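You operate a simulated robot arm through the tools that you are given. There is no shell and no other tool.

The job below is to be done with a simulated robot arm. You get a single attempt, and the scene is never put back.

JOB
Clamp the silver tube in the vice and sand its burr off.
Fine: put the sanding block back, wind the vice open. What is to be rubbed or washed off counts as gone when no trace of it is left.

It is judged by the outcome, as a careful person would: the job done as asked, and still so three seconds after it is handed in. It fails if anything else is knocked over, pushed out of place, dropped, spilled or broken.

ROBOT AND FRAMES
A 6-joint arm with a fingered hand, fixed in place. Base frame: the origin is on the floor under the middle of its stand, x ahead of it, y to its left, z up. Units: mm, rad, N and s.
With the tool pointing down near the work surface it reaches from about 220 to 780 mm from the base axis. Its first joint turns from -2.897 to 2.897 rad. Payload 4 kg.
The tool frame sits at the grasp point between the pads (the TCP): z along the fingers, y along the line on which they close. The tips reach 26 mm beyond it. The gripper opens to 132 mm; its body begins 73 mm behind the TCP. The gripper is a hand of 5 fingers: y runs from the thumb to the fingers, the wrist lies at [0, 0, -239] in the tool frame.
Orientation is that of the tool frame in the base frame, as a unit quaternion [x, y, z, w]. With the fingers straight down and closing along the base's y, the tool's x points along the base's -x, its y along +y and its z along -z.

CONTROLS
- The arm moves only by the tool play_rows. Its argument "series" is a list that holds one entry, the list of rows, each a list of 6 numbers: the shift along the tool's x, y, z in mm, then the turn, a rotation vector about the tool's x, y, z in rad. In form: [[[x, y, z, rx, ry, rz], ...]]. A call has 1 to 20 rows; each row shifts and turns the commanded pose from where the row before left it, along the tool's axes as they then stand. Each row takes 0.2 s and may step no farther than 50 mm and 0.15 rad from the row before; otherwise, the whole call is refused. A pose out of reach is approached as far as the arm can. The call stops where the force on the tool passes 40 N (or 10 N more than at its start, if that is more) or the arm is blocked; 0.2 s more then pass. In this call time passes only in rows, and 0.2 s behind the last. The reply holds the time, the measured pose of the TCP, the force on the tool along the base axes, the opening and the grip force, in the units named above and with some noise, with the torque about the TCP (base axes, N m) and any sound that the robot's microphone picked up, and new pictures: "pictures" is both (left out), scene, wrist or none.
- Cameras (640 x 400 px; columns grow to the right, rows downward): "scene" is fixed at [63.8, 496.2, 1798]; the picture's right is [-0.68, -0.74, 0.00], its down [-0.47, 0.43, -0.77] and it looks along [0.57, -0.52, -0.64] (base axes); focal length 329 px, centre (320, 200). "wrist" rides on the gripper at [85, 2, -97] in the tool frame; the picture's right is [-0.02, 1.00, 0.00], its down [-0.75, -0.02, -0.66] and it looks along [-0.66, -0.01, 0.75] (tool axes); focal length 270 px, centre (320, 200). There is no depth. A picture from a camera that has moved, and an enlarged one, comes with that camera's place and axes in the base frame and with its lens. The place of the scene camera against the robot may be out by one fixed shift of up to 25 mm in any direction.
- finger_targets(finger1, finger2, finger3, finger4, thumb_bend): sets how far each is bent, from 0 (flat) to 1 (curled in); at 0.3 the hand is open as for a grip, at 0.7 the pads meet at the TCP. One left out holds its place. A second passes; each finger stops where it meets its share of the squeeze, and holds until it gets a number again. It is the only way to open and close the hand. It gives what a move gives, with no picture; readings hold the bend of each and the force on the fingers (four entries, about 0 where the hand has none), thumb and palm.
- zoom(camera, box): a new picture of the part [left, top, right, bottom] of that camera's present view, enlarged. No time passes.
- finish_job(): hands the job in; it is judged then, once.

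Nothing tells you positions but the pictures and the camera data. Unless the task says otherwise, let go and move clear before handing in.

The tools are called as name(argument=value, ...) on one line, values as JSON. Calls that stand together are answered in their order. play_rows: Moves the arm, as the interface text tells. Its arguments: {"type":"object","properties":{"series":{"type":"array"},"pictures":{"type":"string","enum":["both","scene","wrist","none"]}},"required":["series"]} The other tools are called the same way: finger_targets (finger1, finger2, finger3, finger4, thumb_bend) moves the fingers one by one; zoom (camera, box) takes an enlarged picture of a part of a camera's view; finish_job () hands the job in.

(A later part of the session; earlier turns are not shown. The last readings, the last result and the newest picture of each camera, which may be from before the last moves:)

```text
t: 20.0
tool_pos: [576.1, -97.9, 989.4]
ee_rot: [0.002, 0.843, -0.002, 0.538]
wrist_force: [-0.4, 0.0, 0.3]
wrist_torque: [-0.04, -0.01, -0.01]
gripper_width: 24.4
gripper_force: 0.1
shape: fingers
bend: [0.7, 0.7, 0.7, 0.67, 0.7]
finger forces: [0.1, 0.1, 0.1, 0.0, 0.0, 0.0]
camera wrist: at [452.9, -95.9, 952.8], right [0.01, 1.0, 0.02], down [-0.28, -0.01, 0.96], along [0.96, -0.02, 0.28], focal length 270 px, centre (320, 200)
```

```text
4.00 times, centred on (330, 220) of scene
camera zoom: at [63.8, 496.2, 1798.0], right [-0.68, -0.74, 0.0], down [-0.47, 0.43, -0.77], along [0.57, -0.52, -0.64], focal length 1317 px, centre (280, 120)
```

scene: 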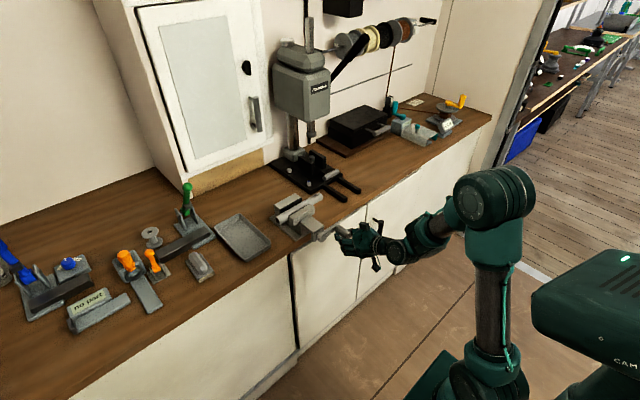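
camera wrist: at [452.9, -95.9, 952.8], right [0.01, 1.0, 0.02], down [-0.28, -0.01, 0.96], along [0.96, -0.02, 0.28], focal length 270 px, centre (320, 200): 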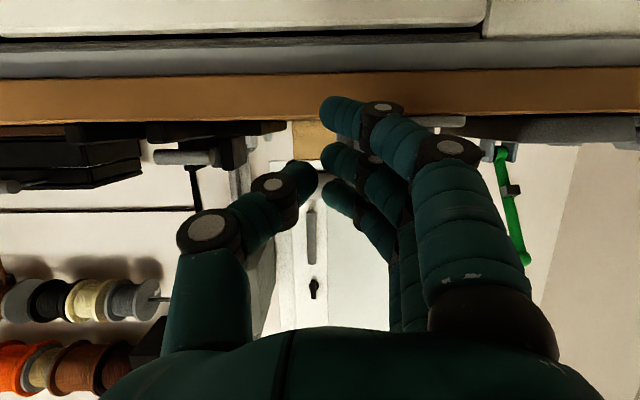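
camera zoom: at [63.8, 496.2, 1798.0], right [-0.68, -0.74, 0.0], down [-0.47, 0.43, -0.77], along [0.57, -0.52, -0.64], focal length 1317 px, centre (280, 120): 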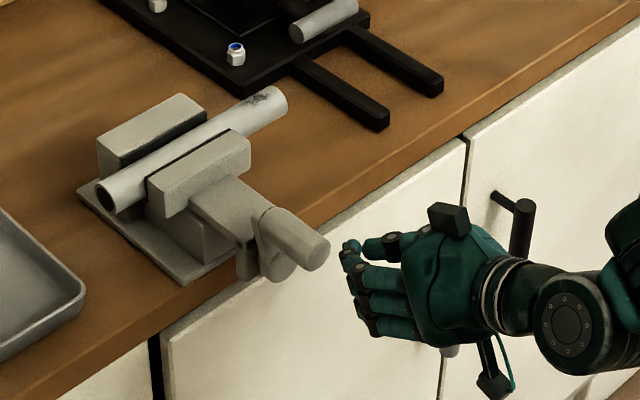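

The knob slipped out of the fingers as resistance rose: the tube now appears clamped, since the jaw stopped moving and the crank sits about 20° short of the top. I'll back the hand off a little, open it, and look at the crank before snugging it once more.

play_rows(series=[[[0, 0, -15, 0, 0, 0], [0, 0, -15, 0, 0, 0], [25, 0, 0, 0, 0, 0]]], pictures="none")

finger_targets(finger1=0.3, finger2=0.3, finger3=0.3, finger4=0.3, thumb_bend=0.3)

play_rows(series=[[[0, 45, 0, 0, 0, 0], [0, 45, 0, 0, 0, 0]]], pictures="both")

zoom(camera="scene", box=[265, 185, 329, 235])

zoom(camera="scene", box=[250, 170, 410, 270])

```text
t: 20.8
tool_pos: [537.1, -97.0, 977.9]
ee_rot: [0.001, 0.843, 0.0, 0.537]
wrist_force: [1.8, -0.7, -0.2]
wrist_torque: [0.01, 0.04, 0.01]
gripper_width: 24.5
gripper_force: 0.0
shape: fingers
bend: [0.7, 0.7, 0.7, 0.67, 0.7]
finger forces: [0.0, 0.0, 0.0, 0.1, 0.1, 0.0]
```

```text
t: 21.8
tool_pos: [538.4, -97.4, 977.4]
ee_rot: [0.0, 0.844, 0.001, 0.536]
wrist_force: [-0.6, -1.2, -0.1]
wrist_torque: [-0.02, -0.01, -0.02]
gripper_width: 138.1
gripper_force: 0.1
shape: fingers
bend: [0.3, 0.3, 0.3, 0.3, 0.3]
finger forces: [0.0, 0.1, 0.0, 0.1, 0.0, 0.0]
```

```text
t: 22.4
tool_pos: [545.0, -3.9, 982.5]
ee_rot: [0.0, 0.843, -0.001, 0.537]
wrist_force: [0.5, -0.1, 0.5]
wrist_torque: [-0.02, 0.01, -0.05]
gripper_width: 138.6
gripper_force: 0.0
shape: fingers
bend: [0.3, 0.3, 0.3, 0.3, 0.3]
finger forces: [0.0, 0.0, 0.0, 0.0, 0.0, 0.1]
out of reach, approached as far as the arm can: row 1
camera wrist: at [421.9, -3.4, 946.5], right [0.01, 1.0, 0.02], down [-0.28, -0.02, 0.96], along [0.96, -0.01, 0.28], focal length 270 px, centre (320, 200)
```

scene: 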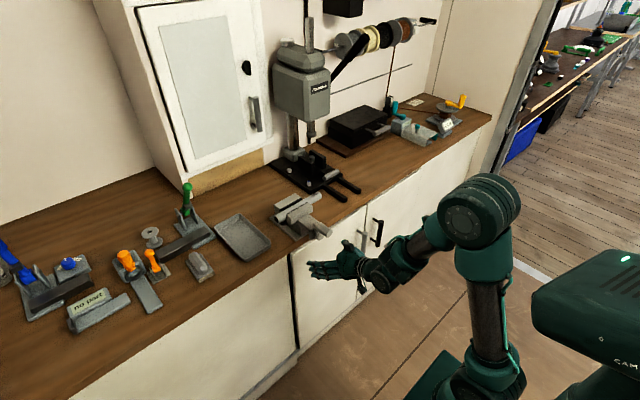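
wrist: 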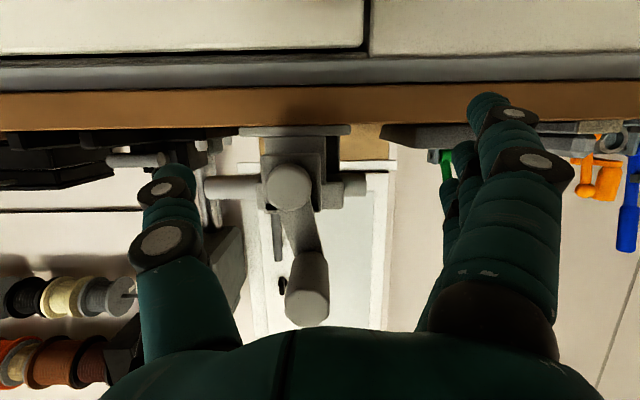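

```text
8.00 times, centred on (297, 210) of scene
camera zoom: at [63.8, 496.2, 1798.0], right [-0.68, -0.74, 0.0], down [-0.47, 0.43, -0.77], along [0.57, -0.52, -0.64], focal length 2635 px, centre (504, 120)
```

zoom: 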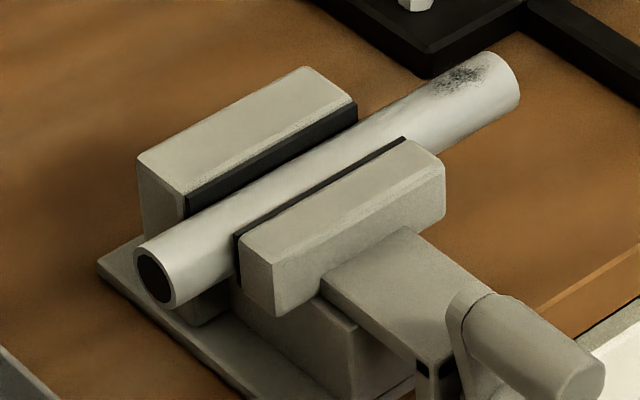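

```text
4.00 times, centred on (330, 220) of scene
camera zoom: at [63.8, 496.2, 1798.0], right [-0.68, -0.74, 0.0], down [-0.47, 0.43, -0.77], along [0.57, -0.52, -0.64], focal length 1317 px, centre (280, 120)
```

zoom: 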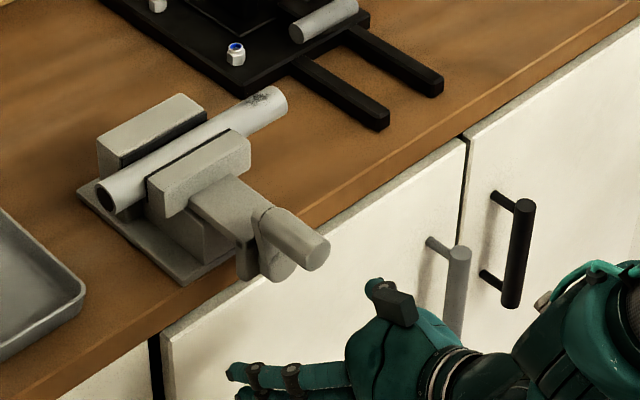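

The crank holds still at about 14° before top (knob at y≈−14, z≈1053), so the vice is self-holding. I'll re-grip the knob with it centred on the middle fingers and snug it gently.

play_rows(series=[[[-41, -5.2, -2, 0, 0, 0], [-41, -5.2, -2, 0, 0, 0]]], pictures="wrist")

```text
t: 23.0
tool_pos: [574.5, -16.9, 1056.8]
ee_rot: [-0.001, 0.843, 0.001, 0.537]
wrist_force: [0.4, 0.7, -0.2]
wrist_torque: [0.01, -0.03, -0.01]
gripper_width: 138.3
gripper_force: 0.0
shape: fingers
bend: [0.3, 0.3, 0.3, 0.3, 0.3]
finger forces: [0.0, 0.0, 0.0, 0.0, 0.0, 0.0]
camera wrist: at [452.4, -14.3, 1020.7], right [0.01, 1.0, 0.02], down [-0.28, -0.02, 0.96], along [0.96, -0.01, 0.28], focal length 270 px, centre (320, 200)
```

wrist: 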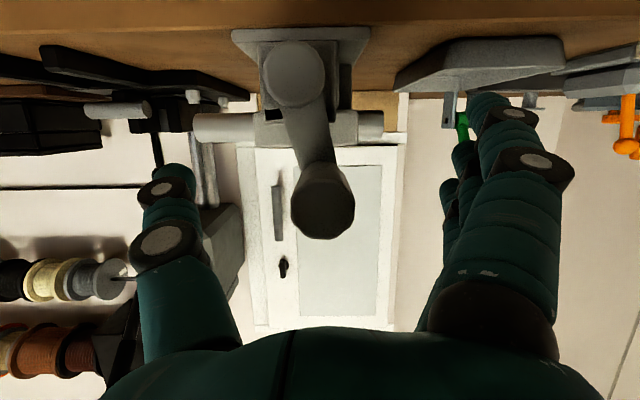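

The knob is centred in the open hand. I'll raise the hand 5 mm and close it.

play_rows(series=[[[-4.5, 1.5, -2.1, 0, 0, 0]]], pictures="none")

finger_targets(finger1=0.75, finger2=0.75, finger3=0.75, finger4=0.75, thumb_bend=0.75)

zoom(camera="wrist", box=[120, 0, 600, 300])

```text
t: 23.4
tool_pos: [575.0, -14.7, 1062.2]
ee_rot: [0.001, 0.843, -0.001, 0.537]
wrist_force: [0.7, 0.4, -0.4]
wrist_torque: [0.01, 0.02, 0.01]
gripper_width: 138.7
gripper_force: 0.1
shape: fingers
bend: [0.3, 0.3, 0.3, 0.3, 0.3]
finger forces: [0.0, 0.0, 0.0, 0.0, 0.0, 0.0]
```

```text
t: 24.4
tool_pos: [574.7, -14.2, 1062.5]
ee_rot: [0.0, 0.843, 0.0, 0.538]
wrist_force: [8.0, -3.3, -4.8]
wrist_torque: [-0.01, -0.01, 0.03]
gripper_width: 26.3
gripper_force: 14.6
shape: fingers
bend: [0.75, 0.67, 0.63, 0.75, 0.66]
finger forces: [0.0, 6.1, 7.3, 0.0, 16.1, 0.0]
```

```text
1.33 times, centred on (360, 150) of wrist
camera zoom: at [452.0, -12.8, 1025.8], right [0.01, 1.0, 0.02], down [-0.28, -0.02, 0.96], along [0.96, -0.01, 0.28], focal length 360 px, centre (267, 267)
```

zoom: 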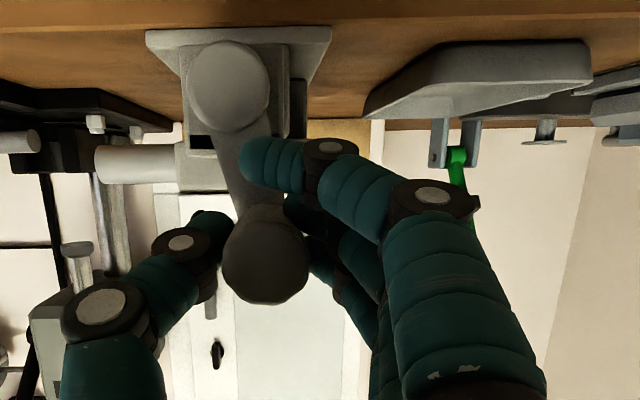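

The grip is now centred (fingers 2 and 3 share the load, 1 and 4 cage the knob). I'll snug the crank clockwise in small steps.

play_rows(series=[[[-0.7, -3, -0.3, 0, 0, 0], [-0.5, -3, -0.2, 0, 0, 0], [-0.3, -3, -0.1, 0, 0, 0], [-0.1, -3, 0, 0, 0, 0], [0, -3, 0, 0, 0, 0], [0.2, -3, 0.1, 0, 0, 0]]], pictures="wrist")

zoom(camera="scene", box=[265, 185, 329, 235])

```text
t: 25.8
tool_pos: [573.7, -32.6, 1064.1]
ee_rot: [0.0, 0.843, 0.0, 0.538]
wrist_force: [12.0, 4.9, -2.9]
wrist_torque: [-0.02, -0.04, 0.16]
gripper_width: 25.2
gripper_force: 13.6
shape: fingers
bend: [0.75, 0.66, 0.61, 0.75, 0.67]
finger forces: [0.0, 7.3, 8.7, 0.0, 11.2, 0.0]
camera wrist: at [451.1, -31.7, 1027.6], right [0.01, 1.0, 0.02], down [-0.28, -0.02, 0.96], along [0.96, -0.01, 0.28], focal length 270 px, centre (320, 200)
```

wrist: 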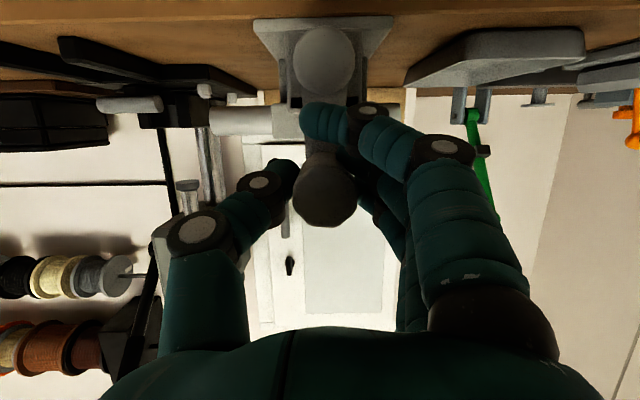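

```text
8.00 times, centred on (297, 210) of scene
camera zoom: at [63.8, 496.2, 1798.0], right [-0.68, -0.74, 0.0], down [-0.47, 0.43, -0.77], along [0.57, -0.52, -0.64], focal length 2635 px, centre (504, 120)
```

zoom: 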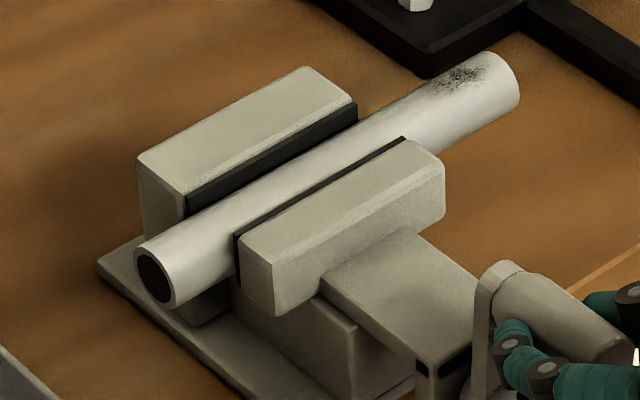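

The crank is back at the top with only a mild reaction. I'll push on another ~20° to feel the clamp torque.

play_rows(series=[[[0.3, -4, 0.1, 0, 0, 0], [0.5, -4, 0.2, 0, 0, 0], [0.8, -4, 0.4, 0, 0, 0], [1.0, -4, 0.5, 0, 0, 0], [1.3, -4, 0.6, 0, 0, 0]]], pictures="wrist")

zoom(camera="scene", box=[265, 185, 329, 235])

```text
t: 27.0
tool_pos: [573.7, -53.0, 1060.2]
ee_rot: [0.0, 0.843, 0.0, 0.537]
wrist_force: [14.0, 6.6, 6.4]
wrist_torque: [0.03, -0.25, 0.1]
gripper_width: 23.8
gripper_force: 13.5
shape: fingers
bend: [0.75, 0.65, 0.6, 0.75, 0.68]
finger forces: [0.1, 7.0, 10.1, 0.0, 10.4, 0.0]
camera wrist: at [450.5, -51.6, 1023.7], right [0.01, 1.0, 0.02], down [-0.28, -0.02, 0.96], along [0.96, -0.01, 0.28], focal length 270 px, centre (320, 200)
```

wrist: 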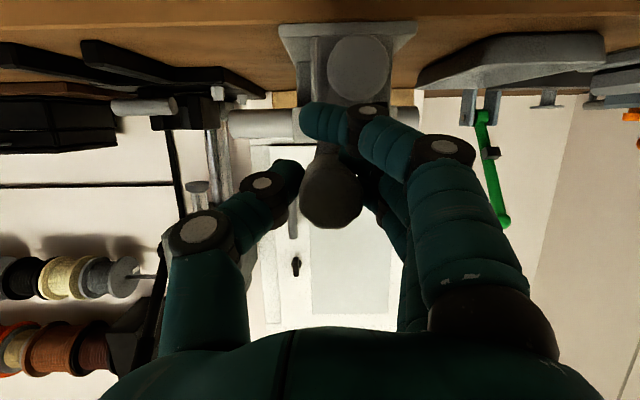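

```text
8.00 times, centred on (297, 210) of scene
camera zoom: at [63.8, 496.2, 1798.0], right [-0.68, -0.74, 0.0], down [-0.47, 0.43, -0.77], along [0.57, -0.52, -0.64], focal length 2635 px, centre (504, 120)
```

zoom: 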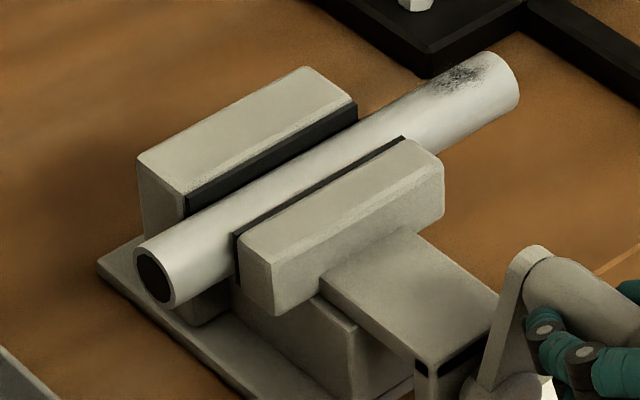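

The torque is building smoothly and the jaw no longer moves visibly, so the tube is being squeezed. I'll tighten another ~30° in small steps.

play_rows(series=[[[1.94, -5.16, 0.91, 0, 0, 0], [2.34, -4.96, 1.09, 0, 0, 0], [2.72, -4.71, 1.27, 0, 0, 0], [3.08, -4.43, 1.44, 0, 0, 0], [3.42, -4.12, 1.59, 0, 0, 0], [3.73, -3.77, 1.74, 0, 0, 0]]], pictures="wrist")

zoom(camera="scene", box=[265, 185, 329, 235])

```text
t: 28.4
tool_pos: [572.9, -79.8, 1040.3]
ee_rot: [0.0, 0.843, 0.0, 0.538]
wrist_force: [8.2, 8.9, 8.3]
wrist_torque: [0.05, -0.21, 0.2]
gripper_width: 21.6
gripper_force: 15.3
shape: fingers
bend: [0.75, 0.7, 0.58, 0.75, 0.7]
finger forces: [0.1, 4.2, 10.8, 9.8, 6.4, 0.0]
camera wrist: at [449.9, -78.6, 1004.2], right [0.01, 1.0, 0.02], down [-0.28, -0.02, 0.96], along [0.96, -0.01, 0.28], focal length 270 px, centre (320, 200)
```

wrist: 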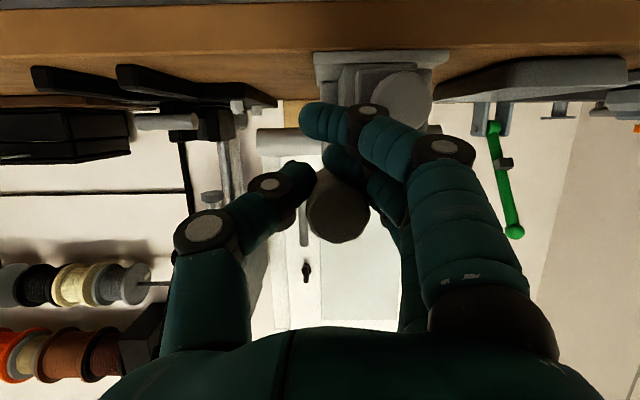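

```text
8.00 times, centred on (297, 210) of scene
camera zoom: at [63.8, 496.2, 1798.0], right [-0.68, -0.74, 0.0], down [-0.47, 0.43, -0.77], along [0.57, -0.52, -0.64], focal length 2635 px, centre (504, 120)
```

zoom: 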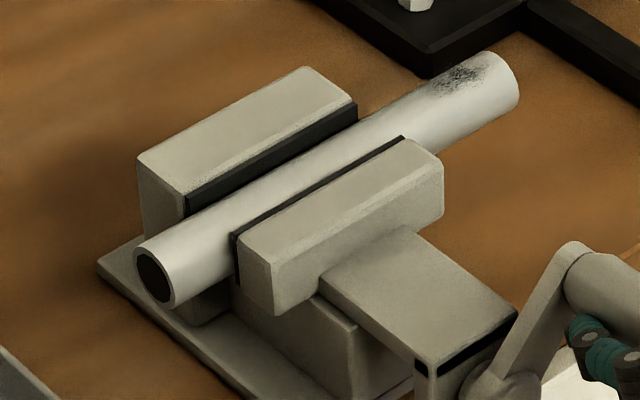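

The crank reaction is now about 12 N tangential, so the tube is firmly squeezed. I'll ease the crank back gently to where it balances, rather than letting it snap back, and then release.

play_rows(series=[[[-3.73, 3.77, -1.74, 0, 0, 0], [-3.42, 4.12, -1.59, 0, 0, 0], [-3.08, 4.43, -1.44, 0, 0, 0], [-2.72, 4.71, -1.27, 0, 0, 0]]], pictures="wrist")

```text
t: 29.4
tool_pos: [572.7, -63.0, 1053.2]
ee_rot: [0.0, 0.845, 0.001, 0.535]
wrist_force: [2.9, 13.1, -20.7]
wrist_torque: [-0.21, 0.26, 0.31]
gripper_width: 20.9
gripper_force: 15.5
shape: fingers
bend: [0.75, 0.69, 0.57, 0.75, 0.7]
finger forces: [0.1, 11.0, 13.4, 0.0, 6.5, 0.1]
camera wrist: at [449.5, -61.7, 1016.9], right [0.01, 1.0, 0.02], down [-0.27, -0.02, 0.96], along [0.96, -0.01, 0.27], focal length 270 px, centre (320, 200)
```

wrist: 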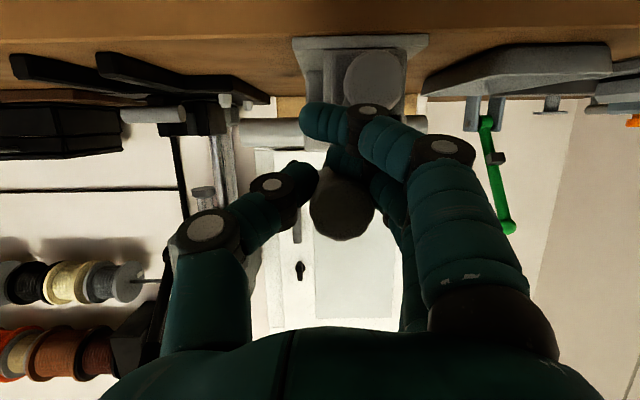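

The knob is pulling down on the hand because my arc was slightly high, so I'll lower the hand while easing the crank back further.

play_rows(series=[[[4.5, 2, 2.1, 0, 0, 0], [2.5, 4, 1.2, 0, 0, 0], [0, 4, 0, 0, 0, 0]]], pictures="wrist")

```text
t: 30.2
tool_pos: [573.9, -54.1, 1051.5]
ee_rot: [0.001, 0.841, -0.002, 0.541]
wrist_force: [-2.4, -1.9, 22.7]
wrist_torque: [0.17, -0.36, 0.03]
gripper_width: 21.4
gripper_force: 20.5
shape: fingers
bend: [0.75, 0.71, 0.61, 0.76, 0.71]
finger forces: [0.0, 2.1, 8.6, 20.1, 11.1, 0.0]
camera wrist: at [451.8, -52.8, 1014.5], right [0.01, 1.0, 0.02], down [-0.29, -0.01, 0.96], along [0.96, -0.01, 0.29], focal length 270 px, centre (320, 200)
```

wrist: 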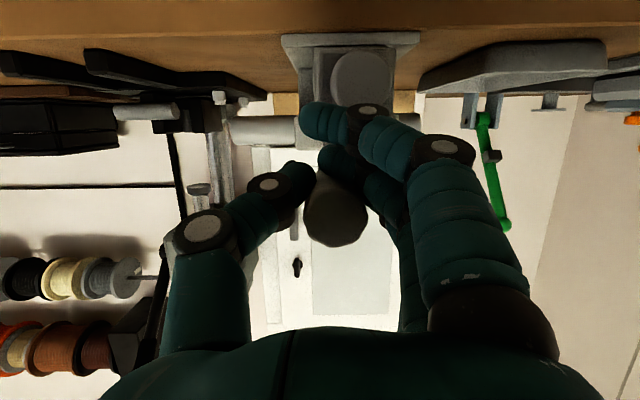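

The tangential load is near zero here, so the crank is balanced. I'll relieve the vertical load and open the hand.

play_rows(series=[[[-2.7, 0, -1.3, 0, 0, 0]]], pictures="none")

finger_targets(finger1=0.3, finger2=0.3, finger3=0.3, finger4=0.3, thumb_bend=0.3)

zoom(camera="wrist", box=[120, 0, 600, 300])

zoom(camera="scene", box=[265, 185, 329, 235])

```text
t: 30.6
tool_pos: [574.8, -52.7, 1051.2]
ee_rot: [0.0, 0.842, -0.001, 0.539]
wrist_force: [7.1, -1.8, 19.5]
wrist_torque: [0.1, -0.27, 0.06]
gripper_width: 21.6
gripper_force: 20.3
shape: fingers
bend: [0.75, 0.71, 0.6, 0.76, 0.71]
finger forces: [0.0, 2.8, 9.2, 18.9, 10.3, 0.0]
```

```text
t: 31.6
tool_pos: [572.4, -53.8, 1048.8]
ee_rot: [0.0, 0.844, 0.0, 0.537]
wrist_force: [-2.8, 1.0, 0.3]
wrist_torque: [0.06, -0.16, -0.05]
gripper_width: 138.3
gripper_force: 6.4
shape: fingers
bend: [0.3, 0.28, 0.27, 0.74, 0.3]
finger forces: [0.0, 3.6, 2.8, 6.2, 0.1, 0.0]
```

```text
1.33 times, centred on (360, 150) of wrist
camera zoom: at [449.6, -52.1, 1014.0], right [0.01, 1.0, 0.02], down [-0.28, -0.02, 0.96], along [0.96, -0.01, 0.28], focal length 360 px, centre (267, 267)
```

zoom: 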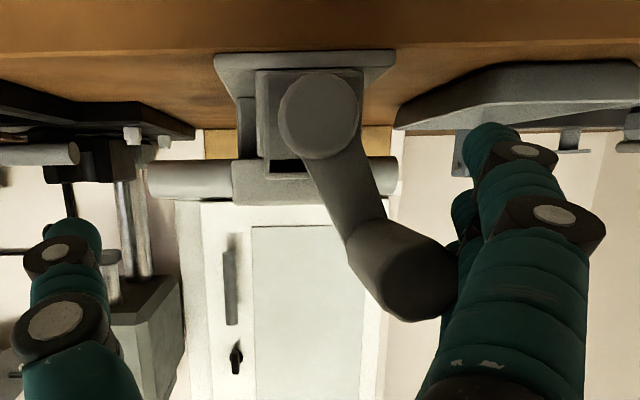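

```text
8.00 times, centred on (297, 210) of scene
camera zoom: at [63.8, 496.2, 1798.0], right [-0.68, -0.74, 0.0], down [-0.47, 0.43, -0.77], along [0.57, -0.52, -0.64], focal length 2635 px, centre (504, 120)
```

zoom: 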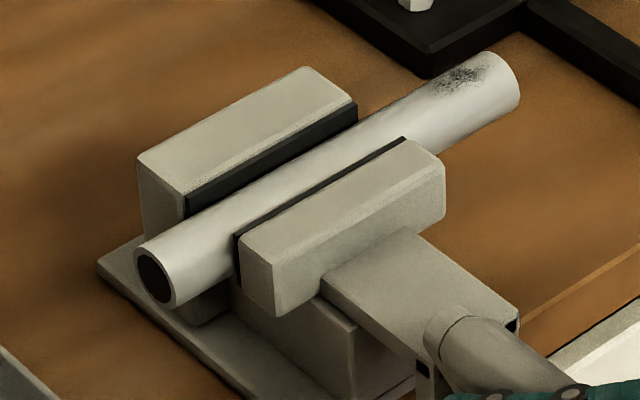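

Finger 4 stayed curled over the knob and tugged the crank back a little while the others opened. I'll look closely before moving.

zoom(camera="scene", box=[290, 200, 370, 260])

zoom(camera="wrist", box=[360, 120, 560, 300])

```text
6.67 times, centred on (330, 230) of scene
camera zoom: at [63.8, 496.2, 1798.0], right [-0.68, -0.74, 0.0], down [-0.47, 0.43, -0.77], along [0.57, -0.52, -0.64], focal length 2196 px, centre (253, 0)
```

zoom: 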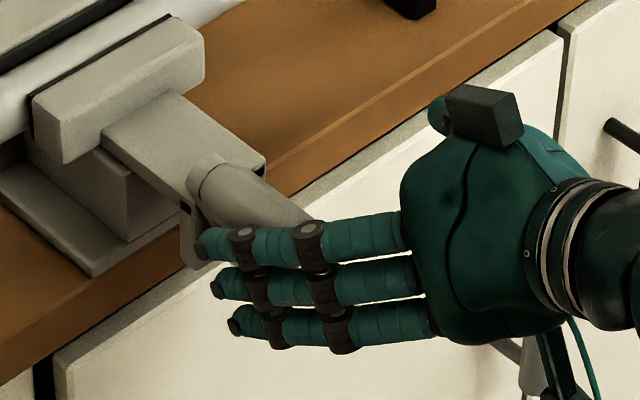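

```text
2.22 times, centred on (460, 210) of wrist
camera zoom: at [449.6, -52.1, 1014.0], right [0.01, 1.0, 0.02], down [-0.28, -0.02, 0.96], along [0.96, -0.01, 0.28], focal length 601 px, centre (9, 178)
```

zoom: 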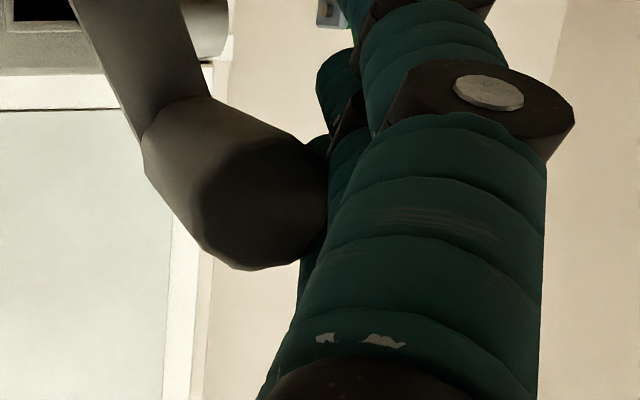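

Finger 4 is hooked on the −y side of the knob. I'll slide the hand straight back along the knob's axis so the finger slips off the end without turning the crank.

play_rows(series=[[[4.2, 0, -9, 0, 0, 0], [4.2, 0, -9, 0, 0, 0], [4.2, 0, -9, 0, 0, 0], [4.2, 0, -9, 0, 0, 0]]], pictures="wrist")

zoom(camera="scene", box=[265, 190, 361, 250])

```text
t: 32.6
tool_pos: [532.2, -53.3, 1049.8]
ee_rot: [0.001, 0.843, -0.001, 0.538]
wrist_force: [-0.8, 0.5, -0.2]
wrist_torque: [-0.04, -0.02, 0.0]
gripper_width: 138.2
gripper_force: 0.0
shape: fingers
bend: [0.3, 0.3, 0.3, 0.3, 0.3]
finger forces: [0.1, 0.0, 0.1, 0.0, 0.0, 0.0]
camera wrist: at [409.4, -51.9, 1013.8], right [0.01, 1.0, 0.02], down [-0.28, -0.01, 0.96], along [0.96, -0.01, 0.28], focal length 270 px, centre (320, 200)
```

wrist: 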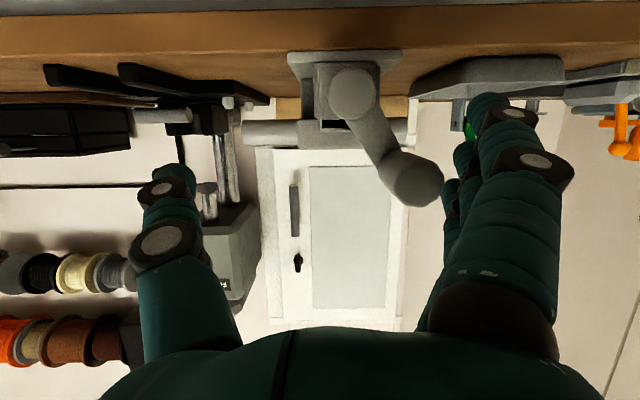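

```text
6.67 times, centred on (313, 220) of scene
camera zoom: at [63.8, 496.2, 1798.0], right [-0.68, -0.74, 0.0], down [-0.47, 0.43, -0.77], along [0.57, -0.52, -0.64], focal length 2196 px, centre (367, 67)
```

zoom: 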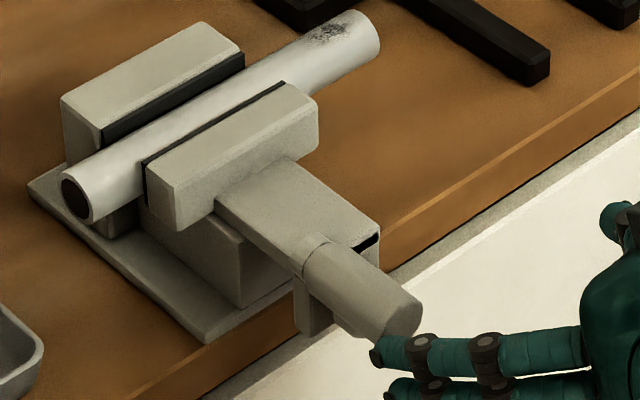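

Everything is free again, and the crank now sits about 30° before top, so it needs re-tightening. This time I'll only push the knob with slightly bent fingers from its +y side, with no wrapping, so I can release cleanly. First I'll move forward alongside the knob.

play_rows(series=[[[-1, 25, 0, 0, 0, 0], [-1, 22, 0, 0, 0, 0], [-8.5, 0, 18.1, 0, 0, 0], [-8.5, 0, 18.1, 0, 0, 0]]], pictures="none")

finger_targets(finger1=0.5, finger2=0.5, finger3=0.5, finger4=0.5)

zoom(camera="wrist", box=[120, 0, 600, 300])

```text
t: 33.6
tool_pos: [573.9, -7.3, 1050.7]
ee_rot: [0.002, 0.844, -0.001, 0.537]
wrist_force: [-0.1, 0.0, 0.2]
wrist_torque: [0.01, -0.02, 0.01]
gripper_width: 138.4
gripper_force: 0.2
shape: fingers
bend: [0.3, 0.3, 0.3, 0.3, 0.3]
finger forces: [0.0, 0.0, 0.1, 0.1, 0.1, 0.1]
```

```text
t: 34.6
tool_pos: [574.6, -8.2, 1052.2]
ee_rot: [0.0, 0.844, 0.0, 0.537]
wrist_force: [-0.3, -0.4, 0.1]
wrist_torque: [-0.03, -0.01, 0.01]
gripper_width: 107.0
gripper_force: 0.1
shape: fingers
bend: [0.5, 0.5, 0.5, 0.5, 0.3]
finger forces: [0.0, 0.0, 0.1, 0.1, 0.0, 0.1]
```

```text
1.33 times, centred on (360, 150) of wrist
camera zoom: at [450.7, -5.9, 1015.5], right [0.01, 1.0, 0.02], down [-0.28, -0.02, 0.96], along [0.96, -0.01, 0.28], focal length 360 px, centre (267, 267)
```

zoom: 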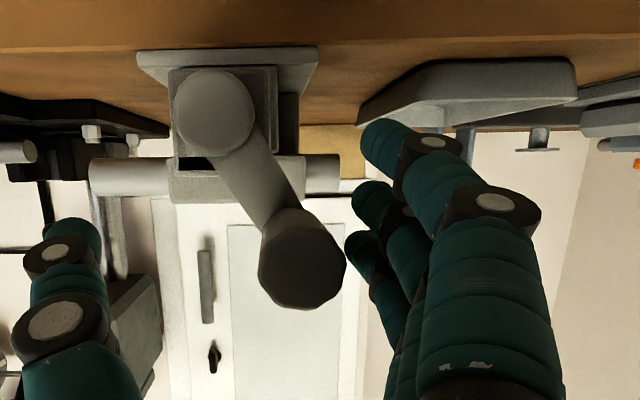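

The bent fingers sit about 10 mm from the knob. Now I'll push toward −y, following the arc.

play_rows(series=[[[0, -8, 0, 0, 0, 0], [-1.5, -7, -0.7, 0, 0, 0], [-1.5, -7, -0.7, 0, 0, 0], [-1.2, -7, -0.6, 0, 0, 0], [-0.8, -7, -0.4, 0, 0, 0], [-0.4, -7, -0.2, 0, 0, 0]]], pictures="wrist")

```text
t: 36.0
tool_pos: [572.8, -50.9, 1057.6]
ee_rot: [0.0, 0.843, 0.0, 0.537]
wrist_force: [0.0, 3.0, 0.0]
wrist_torque: [0.02, 0.01, 0.04]
gripper_width: 106.9
gripper_force: 1.6
shape: fingers
bend: [0.5, 0.5, 0.46, 0.5, 0.3]
finger forces: [0.1, 0.1, 3.0, 0.1, 0.0, 0.0]
camera wrist: at [450.8, -48.8, 1021.7], right [0.01, 1.0, 0.02], down [-0.28, -0.02, 0.96], along [0.96, -0.01, 0.28], focal length 270 px, centre (320, 200)
```

wrist: 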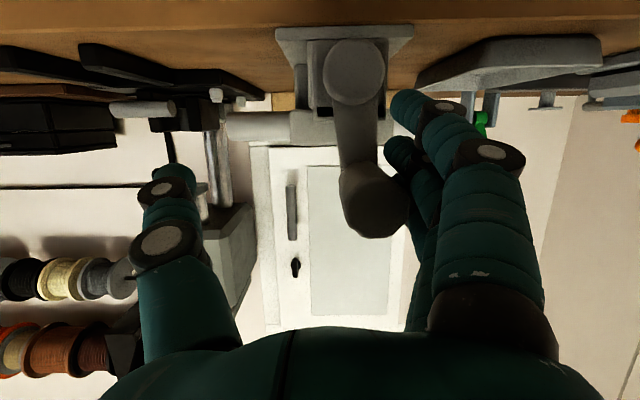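

Pushing works (3 N at about −5°). I'll carry on past the top, holding height as the knob descends slightly along the arc.

play_rows(series=[[[0, -7, 0, 0, 0, 0], [0, -7, 0, 0, 0, 0], [0.5, -7, 0.2, 0, 0, 0], [1, -7, 0.5, 0, 0, 0], [2, -7, 0.9, 0, 0, 0], [2.5, -7, 1.2, 0, 0, 0]]], pictures="wrist")

zoom(camera="scene", box=[265, 190, 361, 250])

```text
t: 37.4
tool_pos: [574.0, -90.6, 1051.5]
ee_rot: [-0.001, 0.844, 0.001, 0.537]
wrist_force: [1.5, 11.6, -1.0]
wrist_torque: [0.0, -0.01, 0.03]
gripper_width: 106.9
gripper_force: 5.8
shape: fingers
bend: [0.5, 0.48, 0.43, 0.49, 0.3]
finger forces: [0.0, 5.2, 6.0, 1.2, 0.0, 0.0]
camera wrist: at [451.2, -89.4, 1015.3], right [0.01, 1.0, 0.02], down [-0.28, -0.02, 0.96], along [0.96, -0.01, 0.28], focal length 270 px, centre (320, 200)
```

wrist: 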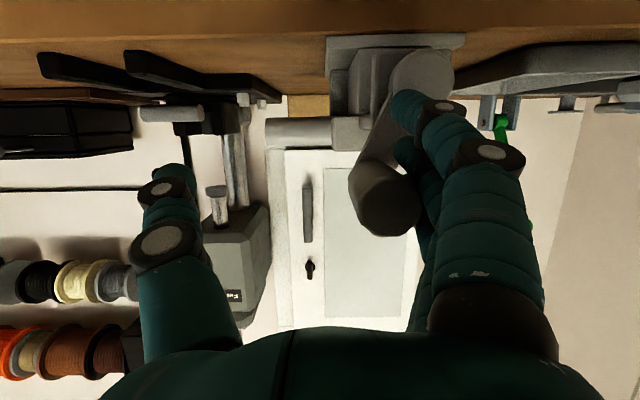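

```text
6.67 times, centred on (313, 220) of scene
camera zoom: at [63.8, 496.2, 1798.0], right [-0.68, -0.74, 0.0], down [-0.47, 0.43, -0.77], along [0.57, -0.52, -0.64], focal length 2196 px, centre (367, 67)
```

zoom: 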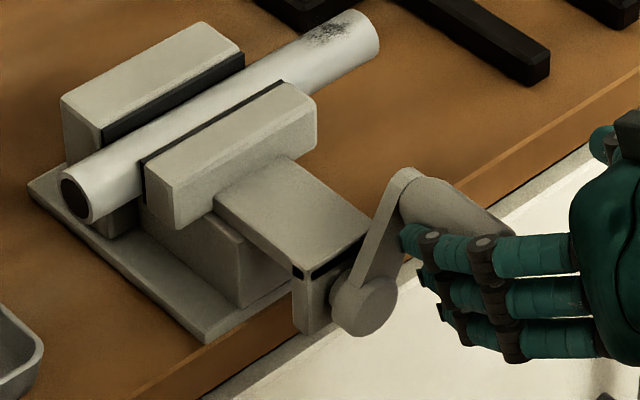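

The push reaction is 11.6 N at about 30° past top, a firm squeeze. I'll back the fingers off slowly to see where the crank holds by itself.

play_rows(series=[[[-1.5, 5, -0.7, 0, 0, 0], [-1, 5, -0.5, 0, 0, 0], [-1, 5, -0.5, 0, 0, 0]]], pictures="wrist")

play_rows(series=[[[0, 6, 0, 0, 0, 0], [0, 6, 0, 0, 0, 0], [0, 6, 0, 0, 0, 0], [0, 6, 0, 0, 0, 0]]], pictures="wrist")

```text
t: 38.2
tool_pos: [575.1, -77.2, 1054.9]
ee_rot: [0.0, 0.844, 0.0, 0.537]
wrist_force: [-1.1, 4.4, -0.4]
wrist_torque: [-0.04, -0.05, 0.12]
gripper_width: 106.9
gripper_force: 2.0
shape: fingers
bend: [0.5, 0.49, 0.45, 0.5, 0.3]
finger forces: [0.1, 1.4, 3.4, 0.2, 0.0, 0.1]
camera wrist: at [451.5, -75.2, 1019.5], right [0.01, 1.0, 0.02], down [-0.28, -0.02, 0.96], along [0.96, -0.01, 0.28], focal length 270 px, centre (320, 200)
```

wrist: 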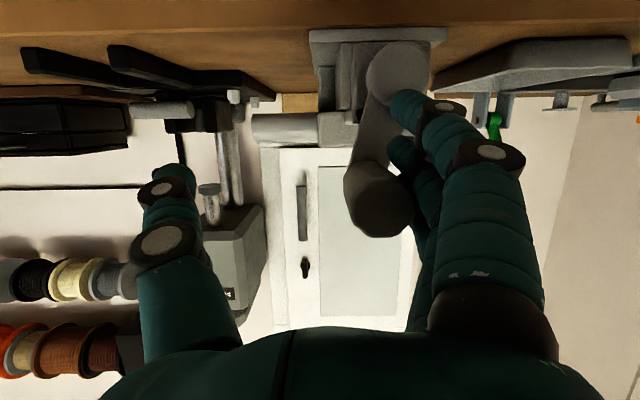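

```text
t: 39.2
tool_pos: [573.4, -52.8, 1055.6]
ee_rot: [0.001, 0.843, -0.001, 0.538]
wrist_force: [0.3, 1.1, 0.0]
wrist_torque: [-0.01, -0.02, 0.0]
gripper_width: 106.7
gripper_force: 0.1
shape: fingers
bend: [0.5, 0.5, 0.49, 0.5, 0.3]
finger forces: [0.0, 0.1, 0.5, 0.1, 0.1, 0.0]
camera wrist: at [450.9, -51.5, 1019.3], right [0.01, 1.0, 0.02], down [-0.28, -0.02, 0.96], along [0.96, -0.01, 0.28], focal length 270 px, centre (320, 200)
```

wrist: 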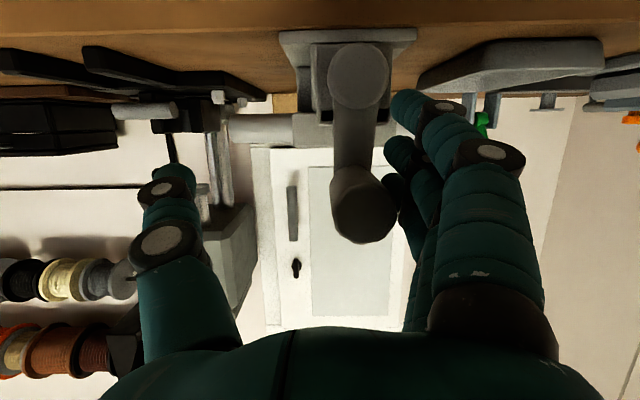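

The crank now stays near the top by itself with almost no finger load. I'll withdraw the fingers further and confirm that it holds.

play_rows(series=[[[0, 8, 0, 0, 0, 0], [0, 8, 0, 0, 0, 0], [0, 8, 0, 0, 0, 0], [0, 0, 0, 0, 0, 0]]], pictures="wrist")

zoom(camera="scene", box=[265, 185, 329, 235])

```text
t: 40.2
tool_pos: [573.2, -29.1, 1055.7]
ee_rot: [0.0, 0.844, 0.0, 0.537]
wrist_force: [0.2, -0.8, -0.3]
wrist_torque: [0.03, -0.03, -0.01]
gripper_width: 107.0
gripper_force: 0.0
shape: fingers
bend: [0.5, 0.5, 0.5, 0.5, 0.3]
finger forces: [0.0, 0.0, 0.0, 0.1, 0.0, 0.1]
camera wrist: at [451.0, -27.6, 1019.1], right [0.01, 1.0, 0.02], down [-0.28, -0.02, 0.96], along [0.96, -0.01, 0.28], focal length 270 px, centre (320, 200)
```

wrist: 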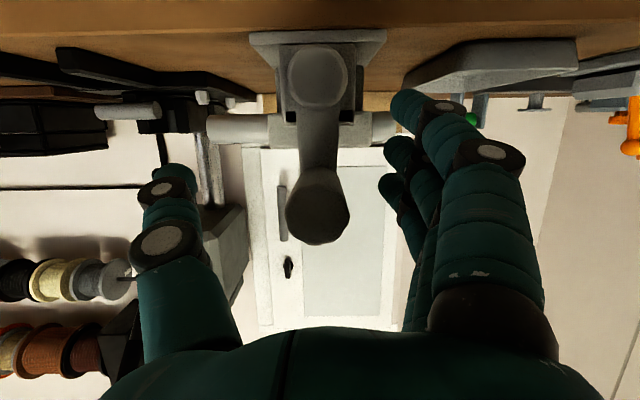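

```text
8.00 times, centred on (297, 210) of scene
camera zoom: at [63.8, 496.2, 1798.0], right [-0.68, -0.74, 0.0], down [-0.47, 0.43, -0.77], along [0.57, -0.52, -0.64], focal length 2635 px, centre (504, 120)
```

zoom: 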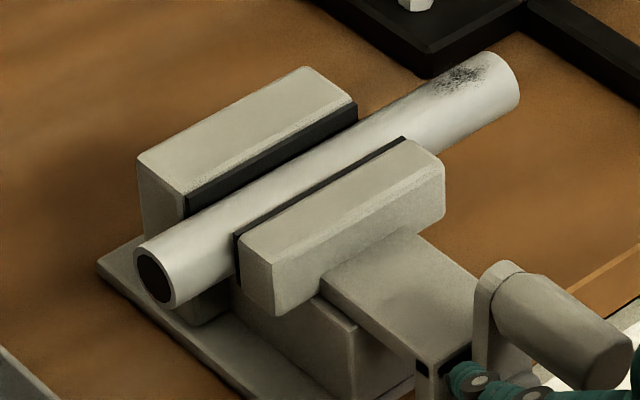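

The vice holds the tube with the crank at rest at the top. Next I'll open the hand, lift straight up off the knob, and re-pitch the hand (30° from vertical) for the sanding block.

finger_targets(finger1=0.3, finger2=0.3, finger3=0.3, finger4=0.3, thumb_bend=0.3)

play_rows(series=[[[-36.2, 0, -16.9, 0, 0, 0], [-36.2, 0, -16.9, 0, 0, 0], [-36.2, 0, -16.9, 0, 0, 0], [0, 0, 0, 0, 0.1222, 0], [0, 0, 0, 0, 0.1222, 0], [0, 0, 0, 0, 0.1222, 0], [0, 0, 0, 0, 0.1222, 0], [0, 0, 0, 0, 0.1222, 0]]], pictures="both")

zoom(camera="scene", box=[265, 185, 329, 235])

zoom(camera="wrist", box=[200, 30, 440, 180])

```text
t: 41.2
tool_pos: [574.0, -28.2, 1054.3]
ee_rot: [0.001, 0.844, -0.001, 0.537]
wrist_force: [0.1, 0.0, 0.3]
wrist_torque: [-0.01, 0.01, 0.01]
gripper_width: 138.3
gripper_force: 0.0
shape: fingers
bend: [0.3, 0.3, 0.3, 0.3, 0.3]
finger forces: [0.1, 0.1, 0.1, 0.0, 0.1, 0.0]
```

```text
t: 43.0
tool_pos: [573.0, -28.5, 1175.5]
ee_rot: [0.001, 0.966, -0.001, 0.258]
wrist_force: [-0.7, -0.2, -0.4]
wrist_torque: [0.0, 0.06, -0.04]
gripper_width: 138.5
gripper_force: 0.0
shape: fingers
bend: [0.3, 0.3, 0.3, 0.3, 0.3]
finger forces: [0.0, 0.1, 0.0, 0.0, 0.0, 0.0]
camera wrist: at [452.4, -27.0, 1217.0], right [0.02, 1.0, 0.01], down [0.32, -0.02, 0.95], along [0.95, -0.01, -0.32], focal length 270 px, centre (320, 200)
```

scene: 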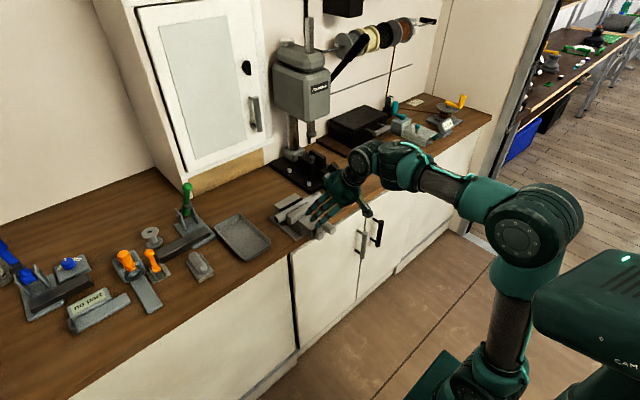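
wrist: 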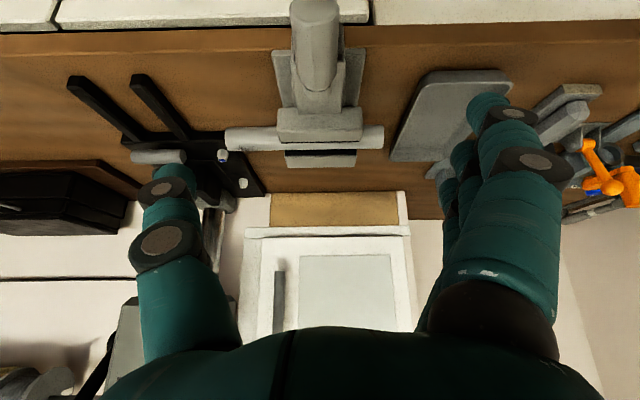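

```text
8.00 times, centred on (297, 210) of scene
camera zoom: at [63.8, 496.2, 1798.0], right [-0.68, -0.74, 0.0], down [-0.47, 0.43, -0.77], along [0.57, -0.52, -0.64], focal length 2635 px, centre (504, 120)
```

zoom: 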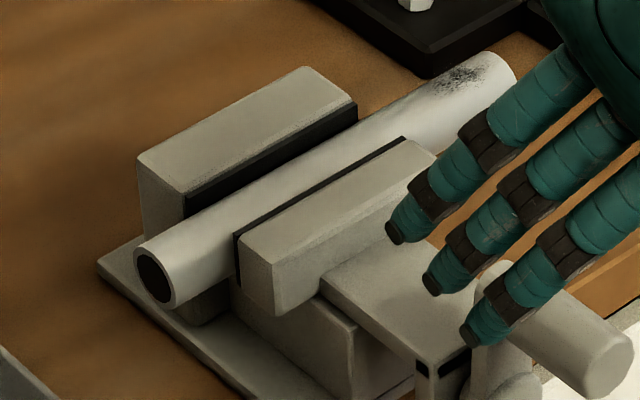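

```text
2.67 times, centred on (320, 105) of wrist
camera zoom: at [452.4, -27.0, 1217.0], right [0.02, 1.0, 0.01], down [0.32, -0.02, 0.95], along [0.95, -0.01, -0.32], focal length 721 px, centre (320, 453)
```

zoom: 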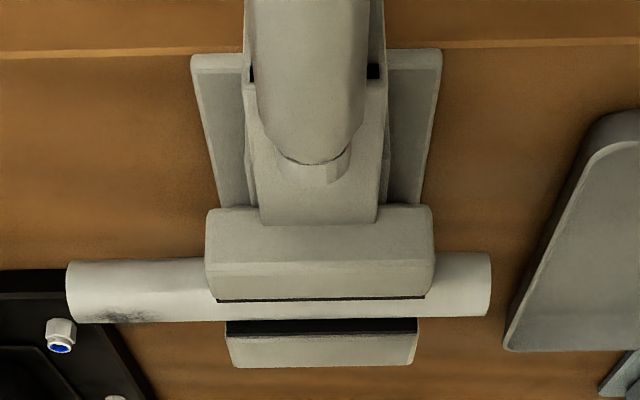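

The tube is clamped and the burr (y≈−137 to −111) faces up. Now I'll move across to view the sanding block from close range.

play_rows(series=[[[-7.89, 44.6, 8.13, 0, 0, 0], [-7.89, 44.6, 8.13, 0, 0, 0], [-7.89, 44.6, 8.13, 0, 0, 0], [-7.89, 44.6, 8.13, 0, 0, 0], [-7.89, 44.6, 8.13, 0, 0, 0], [-7.89, 44.6, 8.13, 0, 0, 0], [-7.89, 44.6, 8.13, 0, 0, 0], [-7.89, 44.6, 8.13, 0, 0, 0]]], pictures="both")

zoom(camera="wrist", box=[220, 30, 440, 180])

```text
t: 44.8
tool_pos: [659.9, 330.1, 1148.2]
ee_rot: [0.0, 0.966, 0.0, 0.259]
wrist_force: [0.4, -0.4, -0.2]
wrist_torque: [-0.02, 0.02, -0.02]
gripper_width: 138.4
gripper_force: 0.1
shape: fingers
bend: [0.3, 0.3, 0.3, 0.3, 0.3]
finger forces: [0.0, 0.0, 0.0, 0.1, 0.1, 0.0]
camera wrist: at [538.5, 331.6, 1190.2], right [0.02, 1.0, 0.01], down [0.32, -0.02, 0.95], along [0.95, -0.01, -0.32], focal length 270 px, centre (320, 200)
```

scene: 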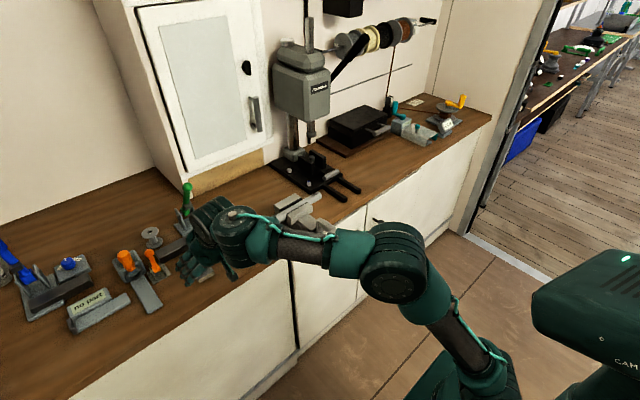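
wrist: 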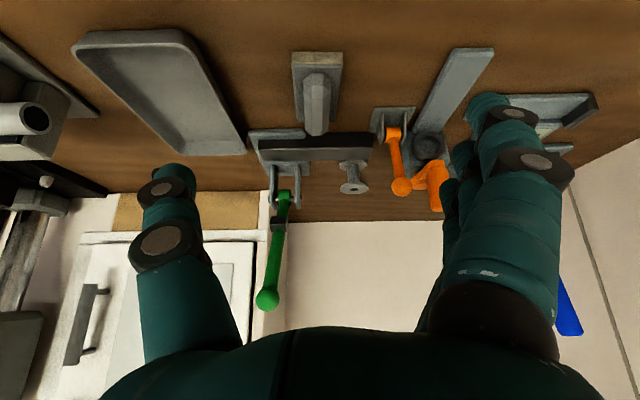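

```text
2.67 times, centred on (330, 105) of wrist
camera zoom: at [538.5, 331.6, 1190.2], right [0.02, 1.0, 0.01], down [0.32, -0.02, 0.95], along [0.95, -0.01, -0.32], focal length 721 px, centre (293, 453)
```

zoom: 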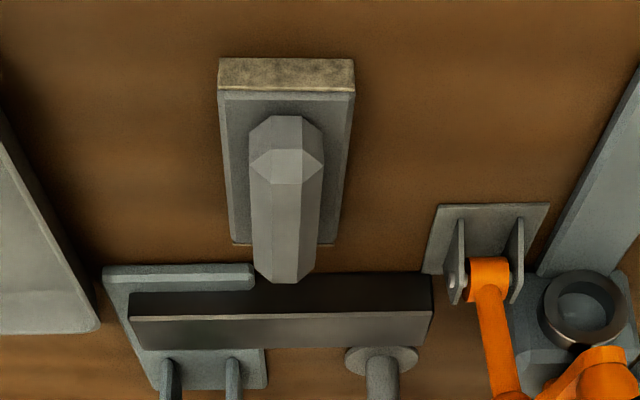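

The block measures about 96 × 52 mm with its top at z≈976. Its grip is 28 mm wide along x, at y≈327, x≈763–832, with its top at z≈1008. Because of the hand's tilt finger 1 would hang too low, so I'll curl it away and narrow the others before approaching.

finger_targets(finger1=1.0, finger2=0.45, finger3=0.45, finger4=0.45, thumb_bend=0.45)

zoom(camera="wrist", box=[0, 0, 640, 400])

zoom(camera="scene", box=[150, 180, 270, 300])

```text
t: 45.8
tool_pos: [659.4, 330.2, 1148.1]
ee_rot: [0.001, 0.966, -0.001, 0.259]
wrist_force: [-0.3, 0.2, 0.1]
wrist_torque: [0.01, -0.01, 0.0]
gripper_width: 55.5
gripper_force: 0.0
shape: fingers
bend: [1.0, 0.45, 0.45, 0.45, 0.45]
finger forces: [0.0, 0.0, 0.0, 0.0, 0.0, 0.0]
```

```text
1.00 times, centred on (320, 200) of wrist (not enlarged: the box is as wide or as high as the picture)
camera zoom: at [538.6, 331.3, 1189.8], right [0.02, 1.0, 0.01], down [0.32, -0.02, 0.95], along [0.95, -0.01, -0.32], focal length 270 px, centre (320, 200)
```

zoom: 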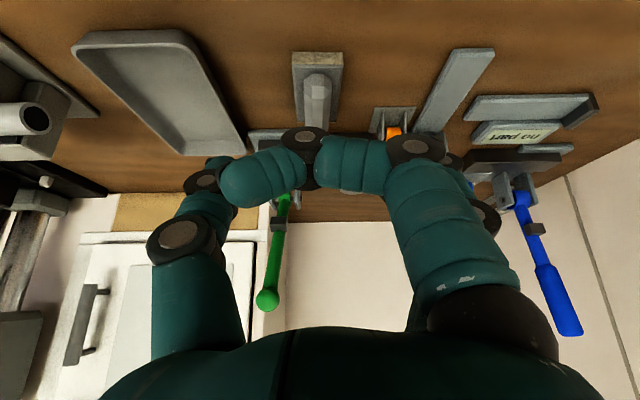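

```text
3.33 times, centred on (210, 240) of scene
camera zoom: at [63.8, 496.2, 1798.0], right [-0.68, -0.74, 0.0], down [-0.47, 0.43, -0.77], along [0.57, -0.52, -0.64], focal length 1098 px, centre (687, 67)
```

zoom: 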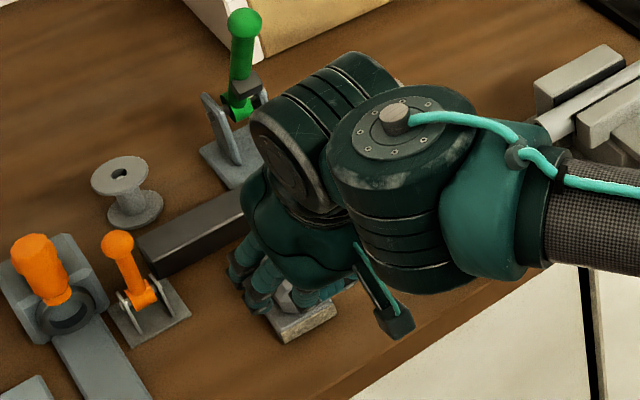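

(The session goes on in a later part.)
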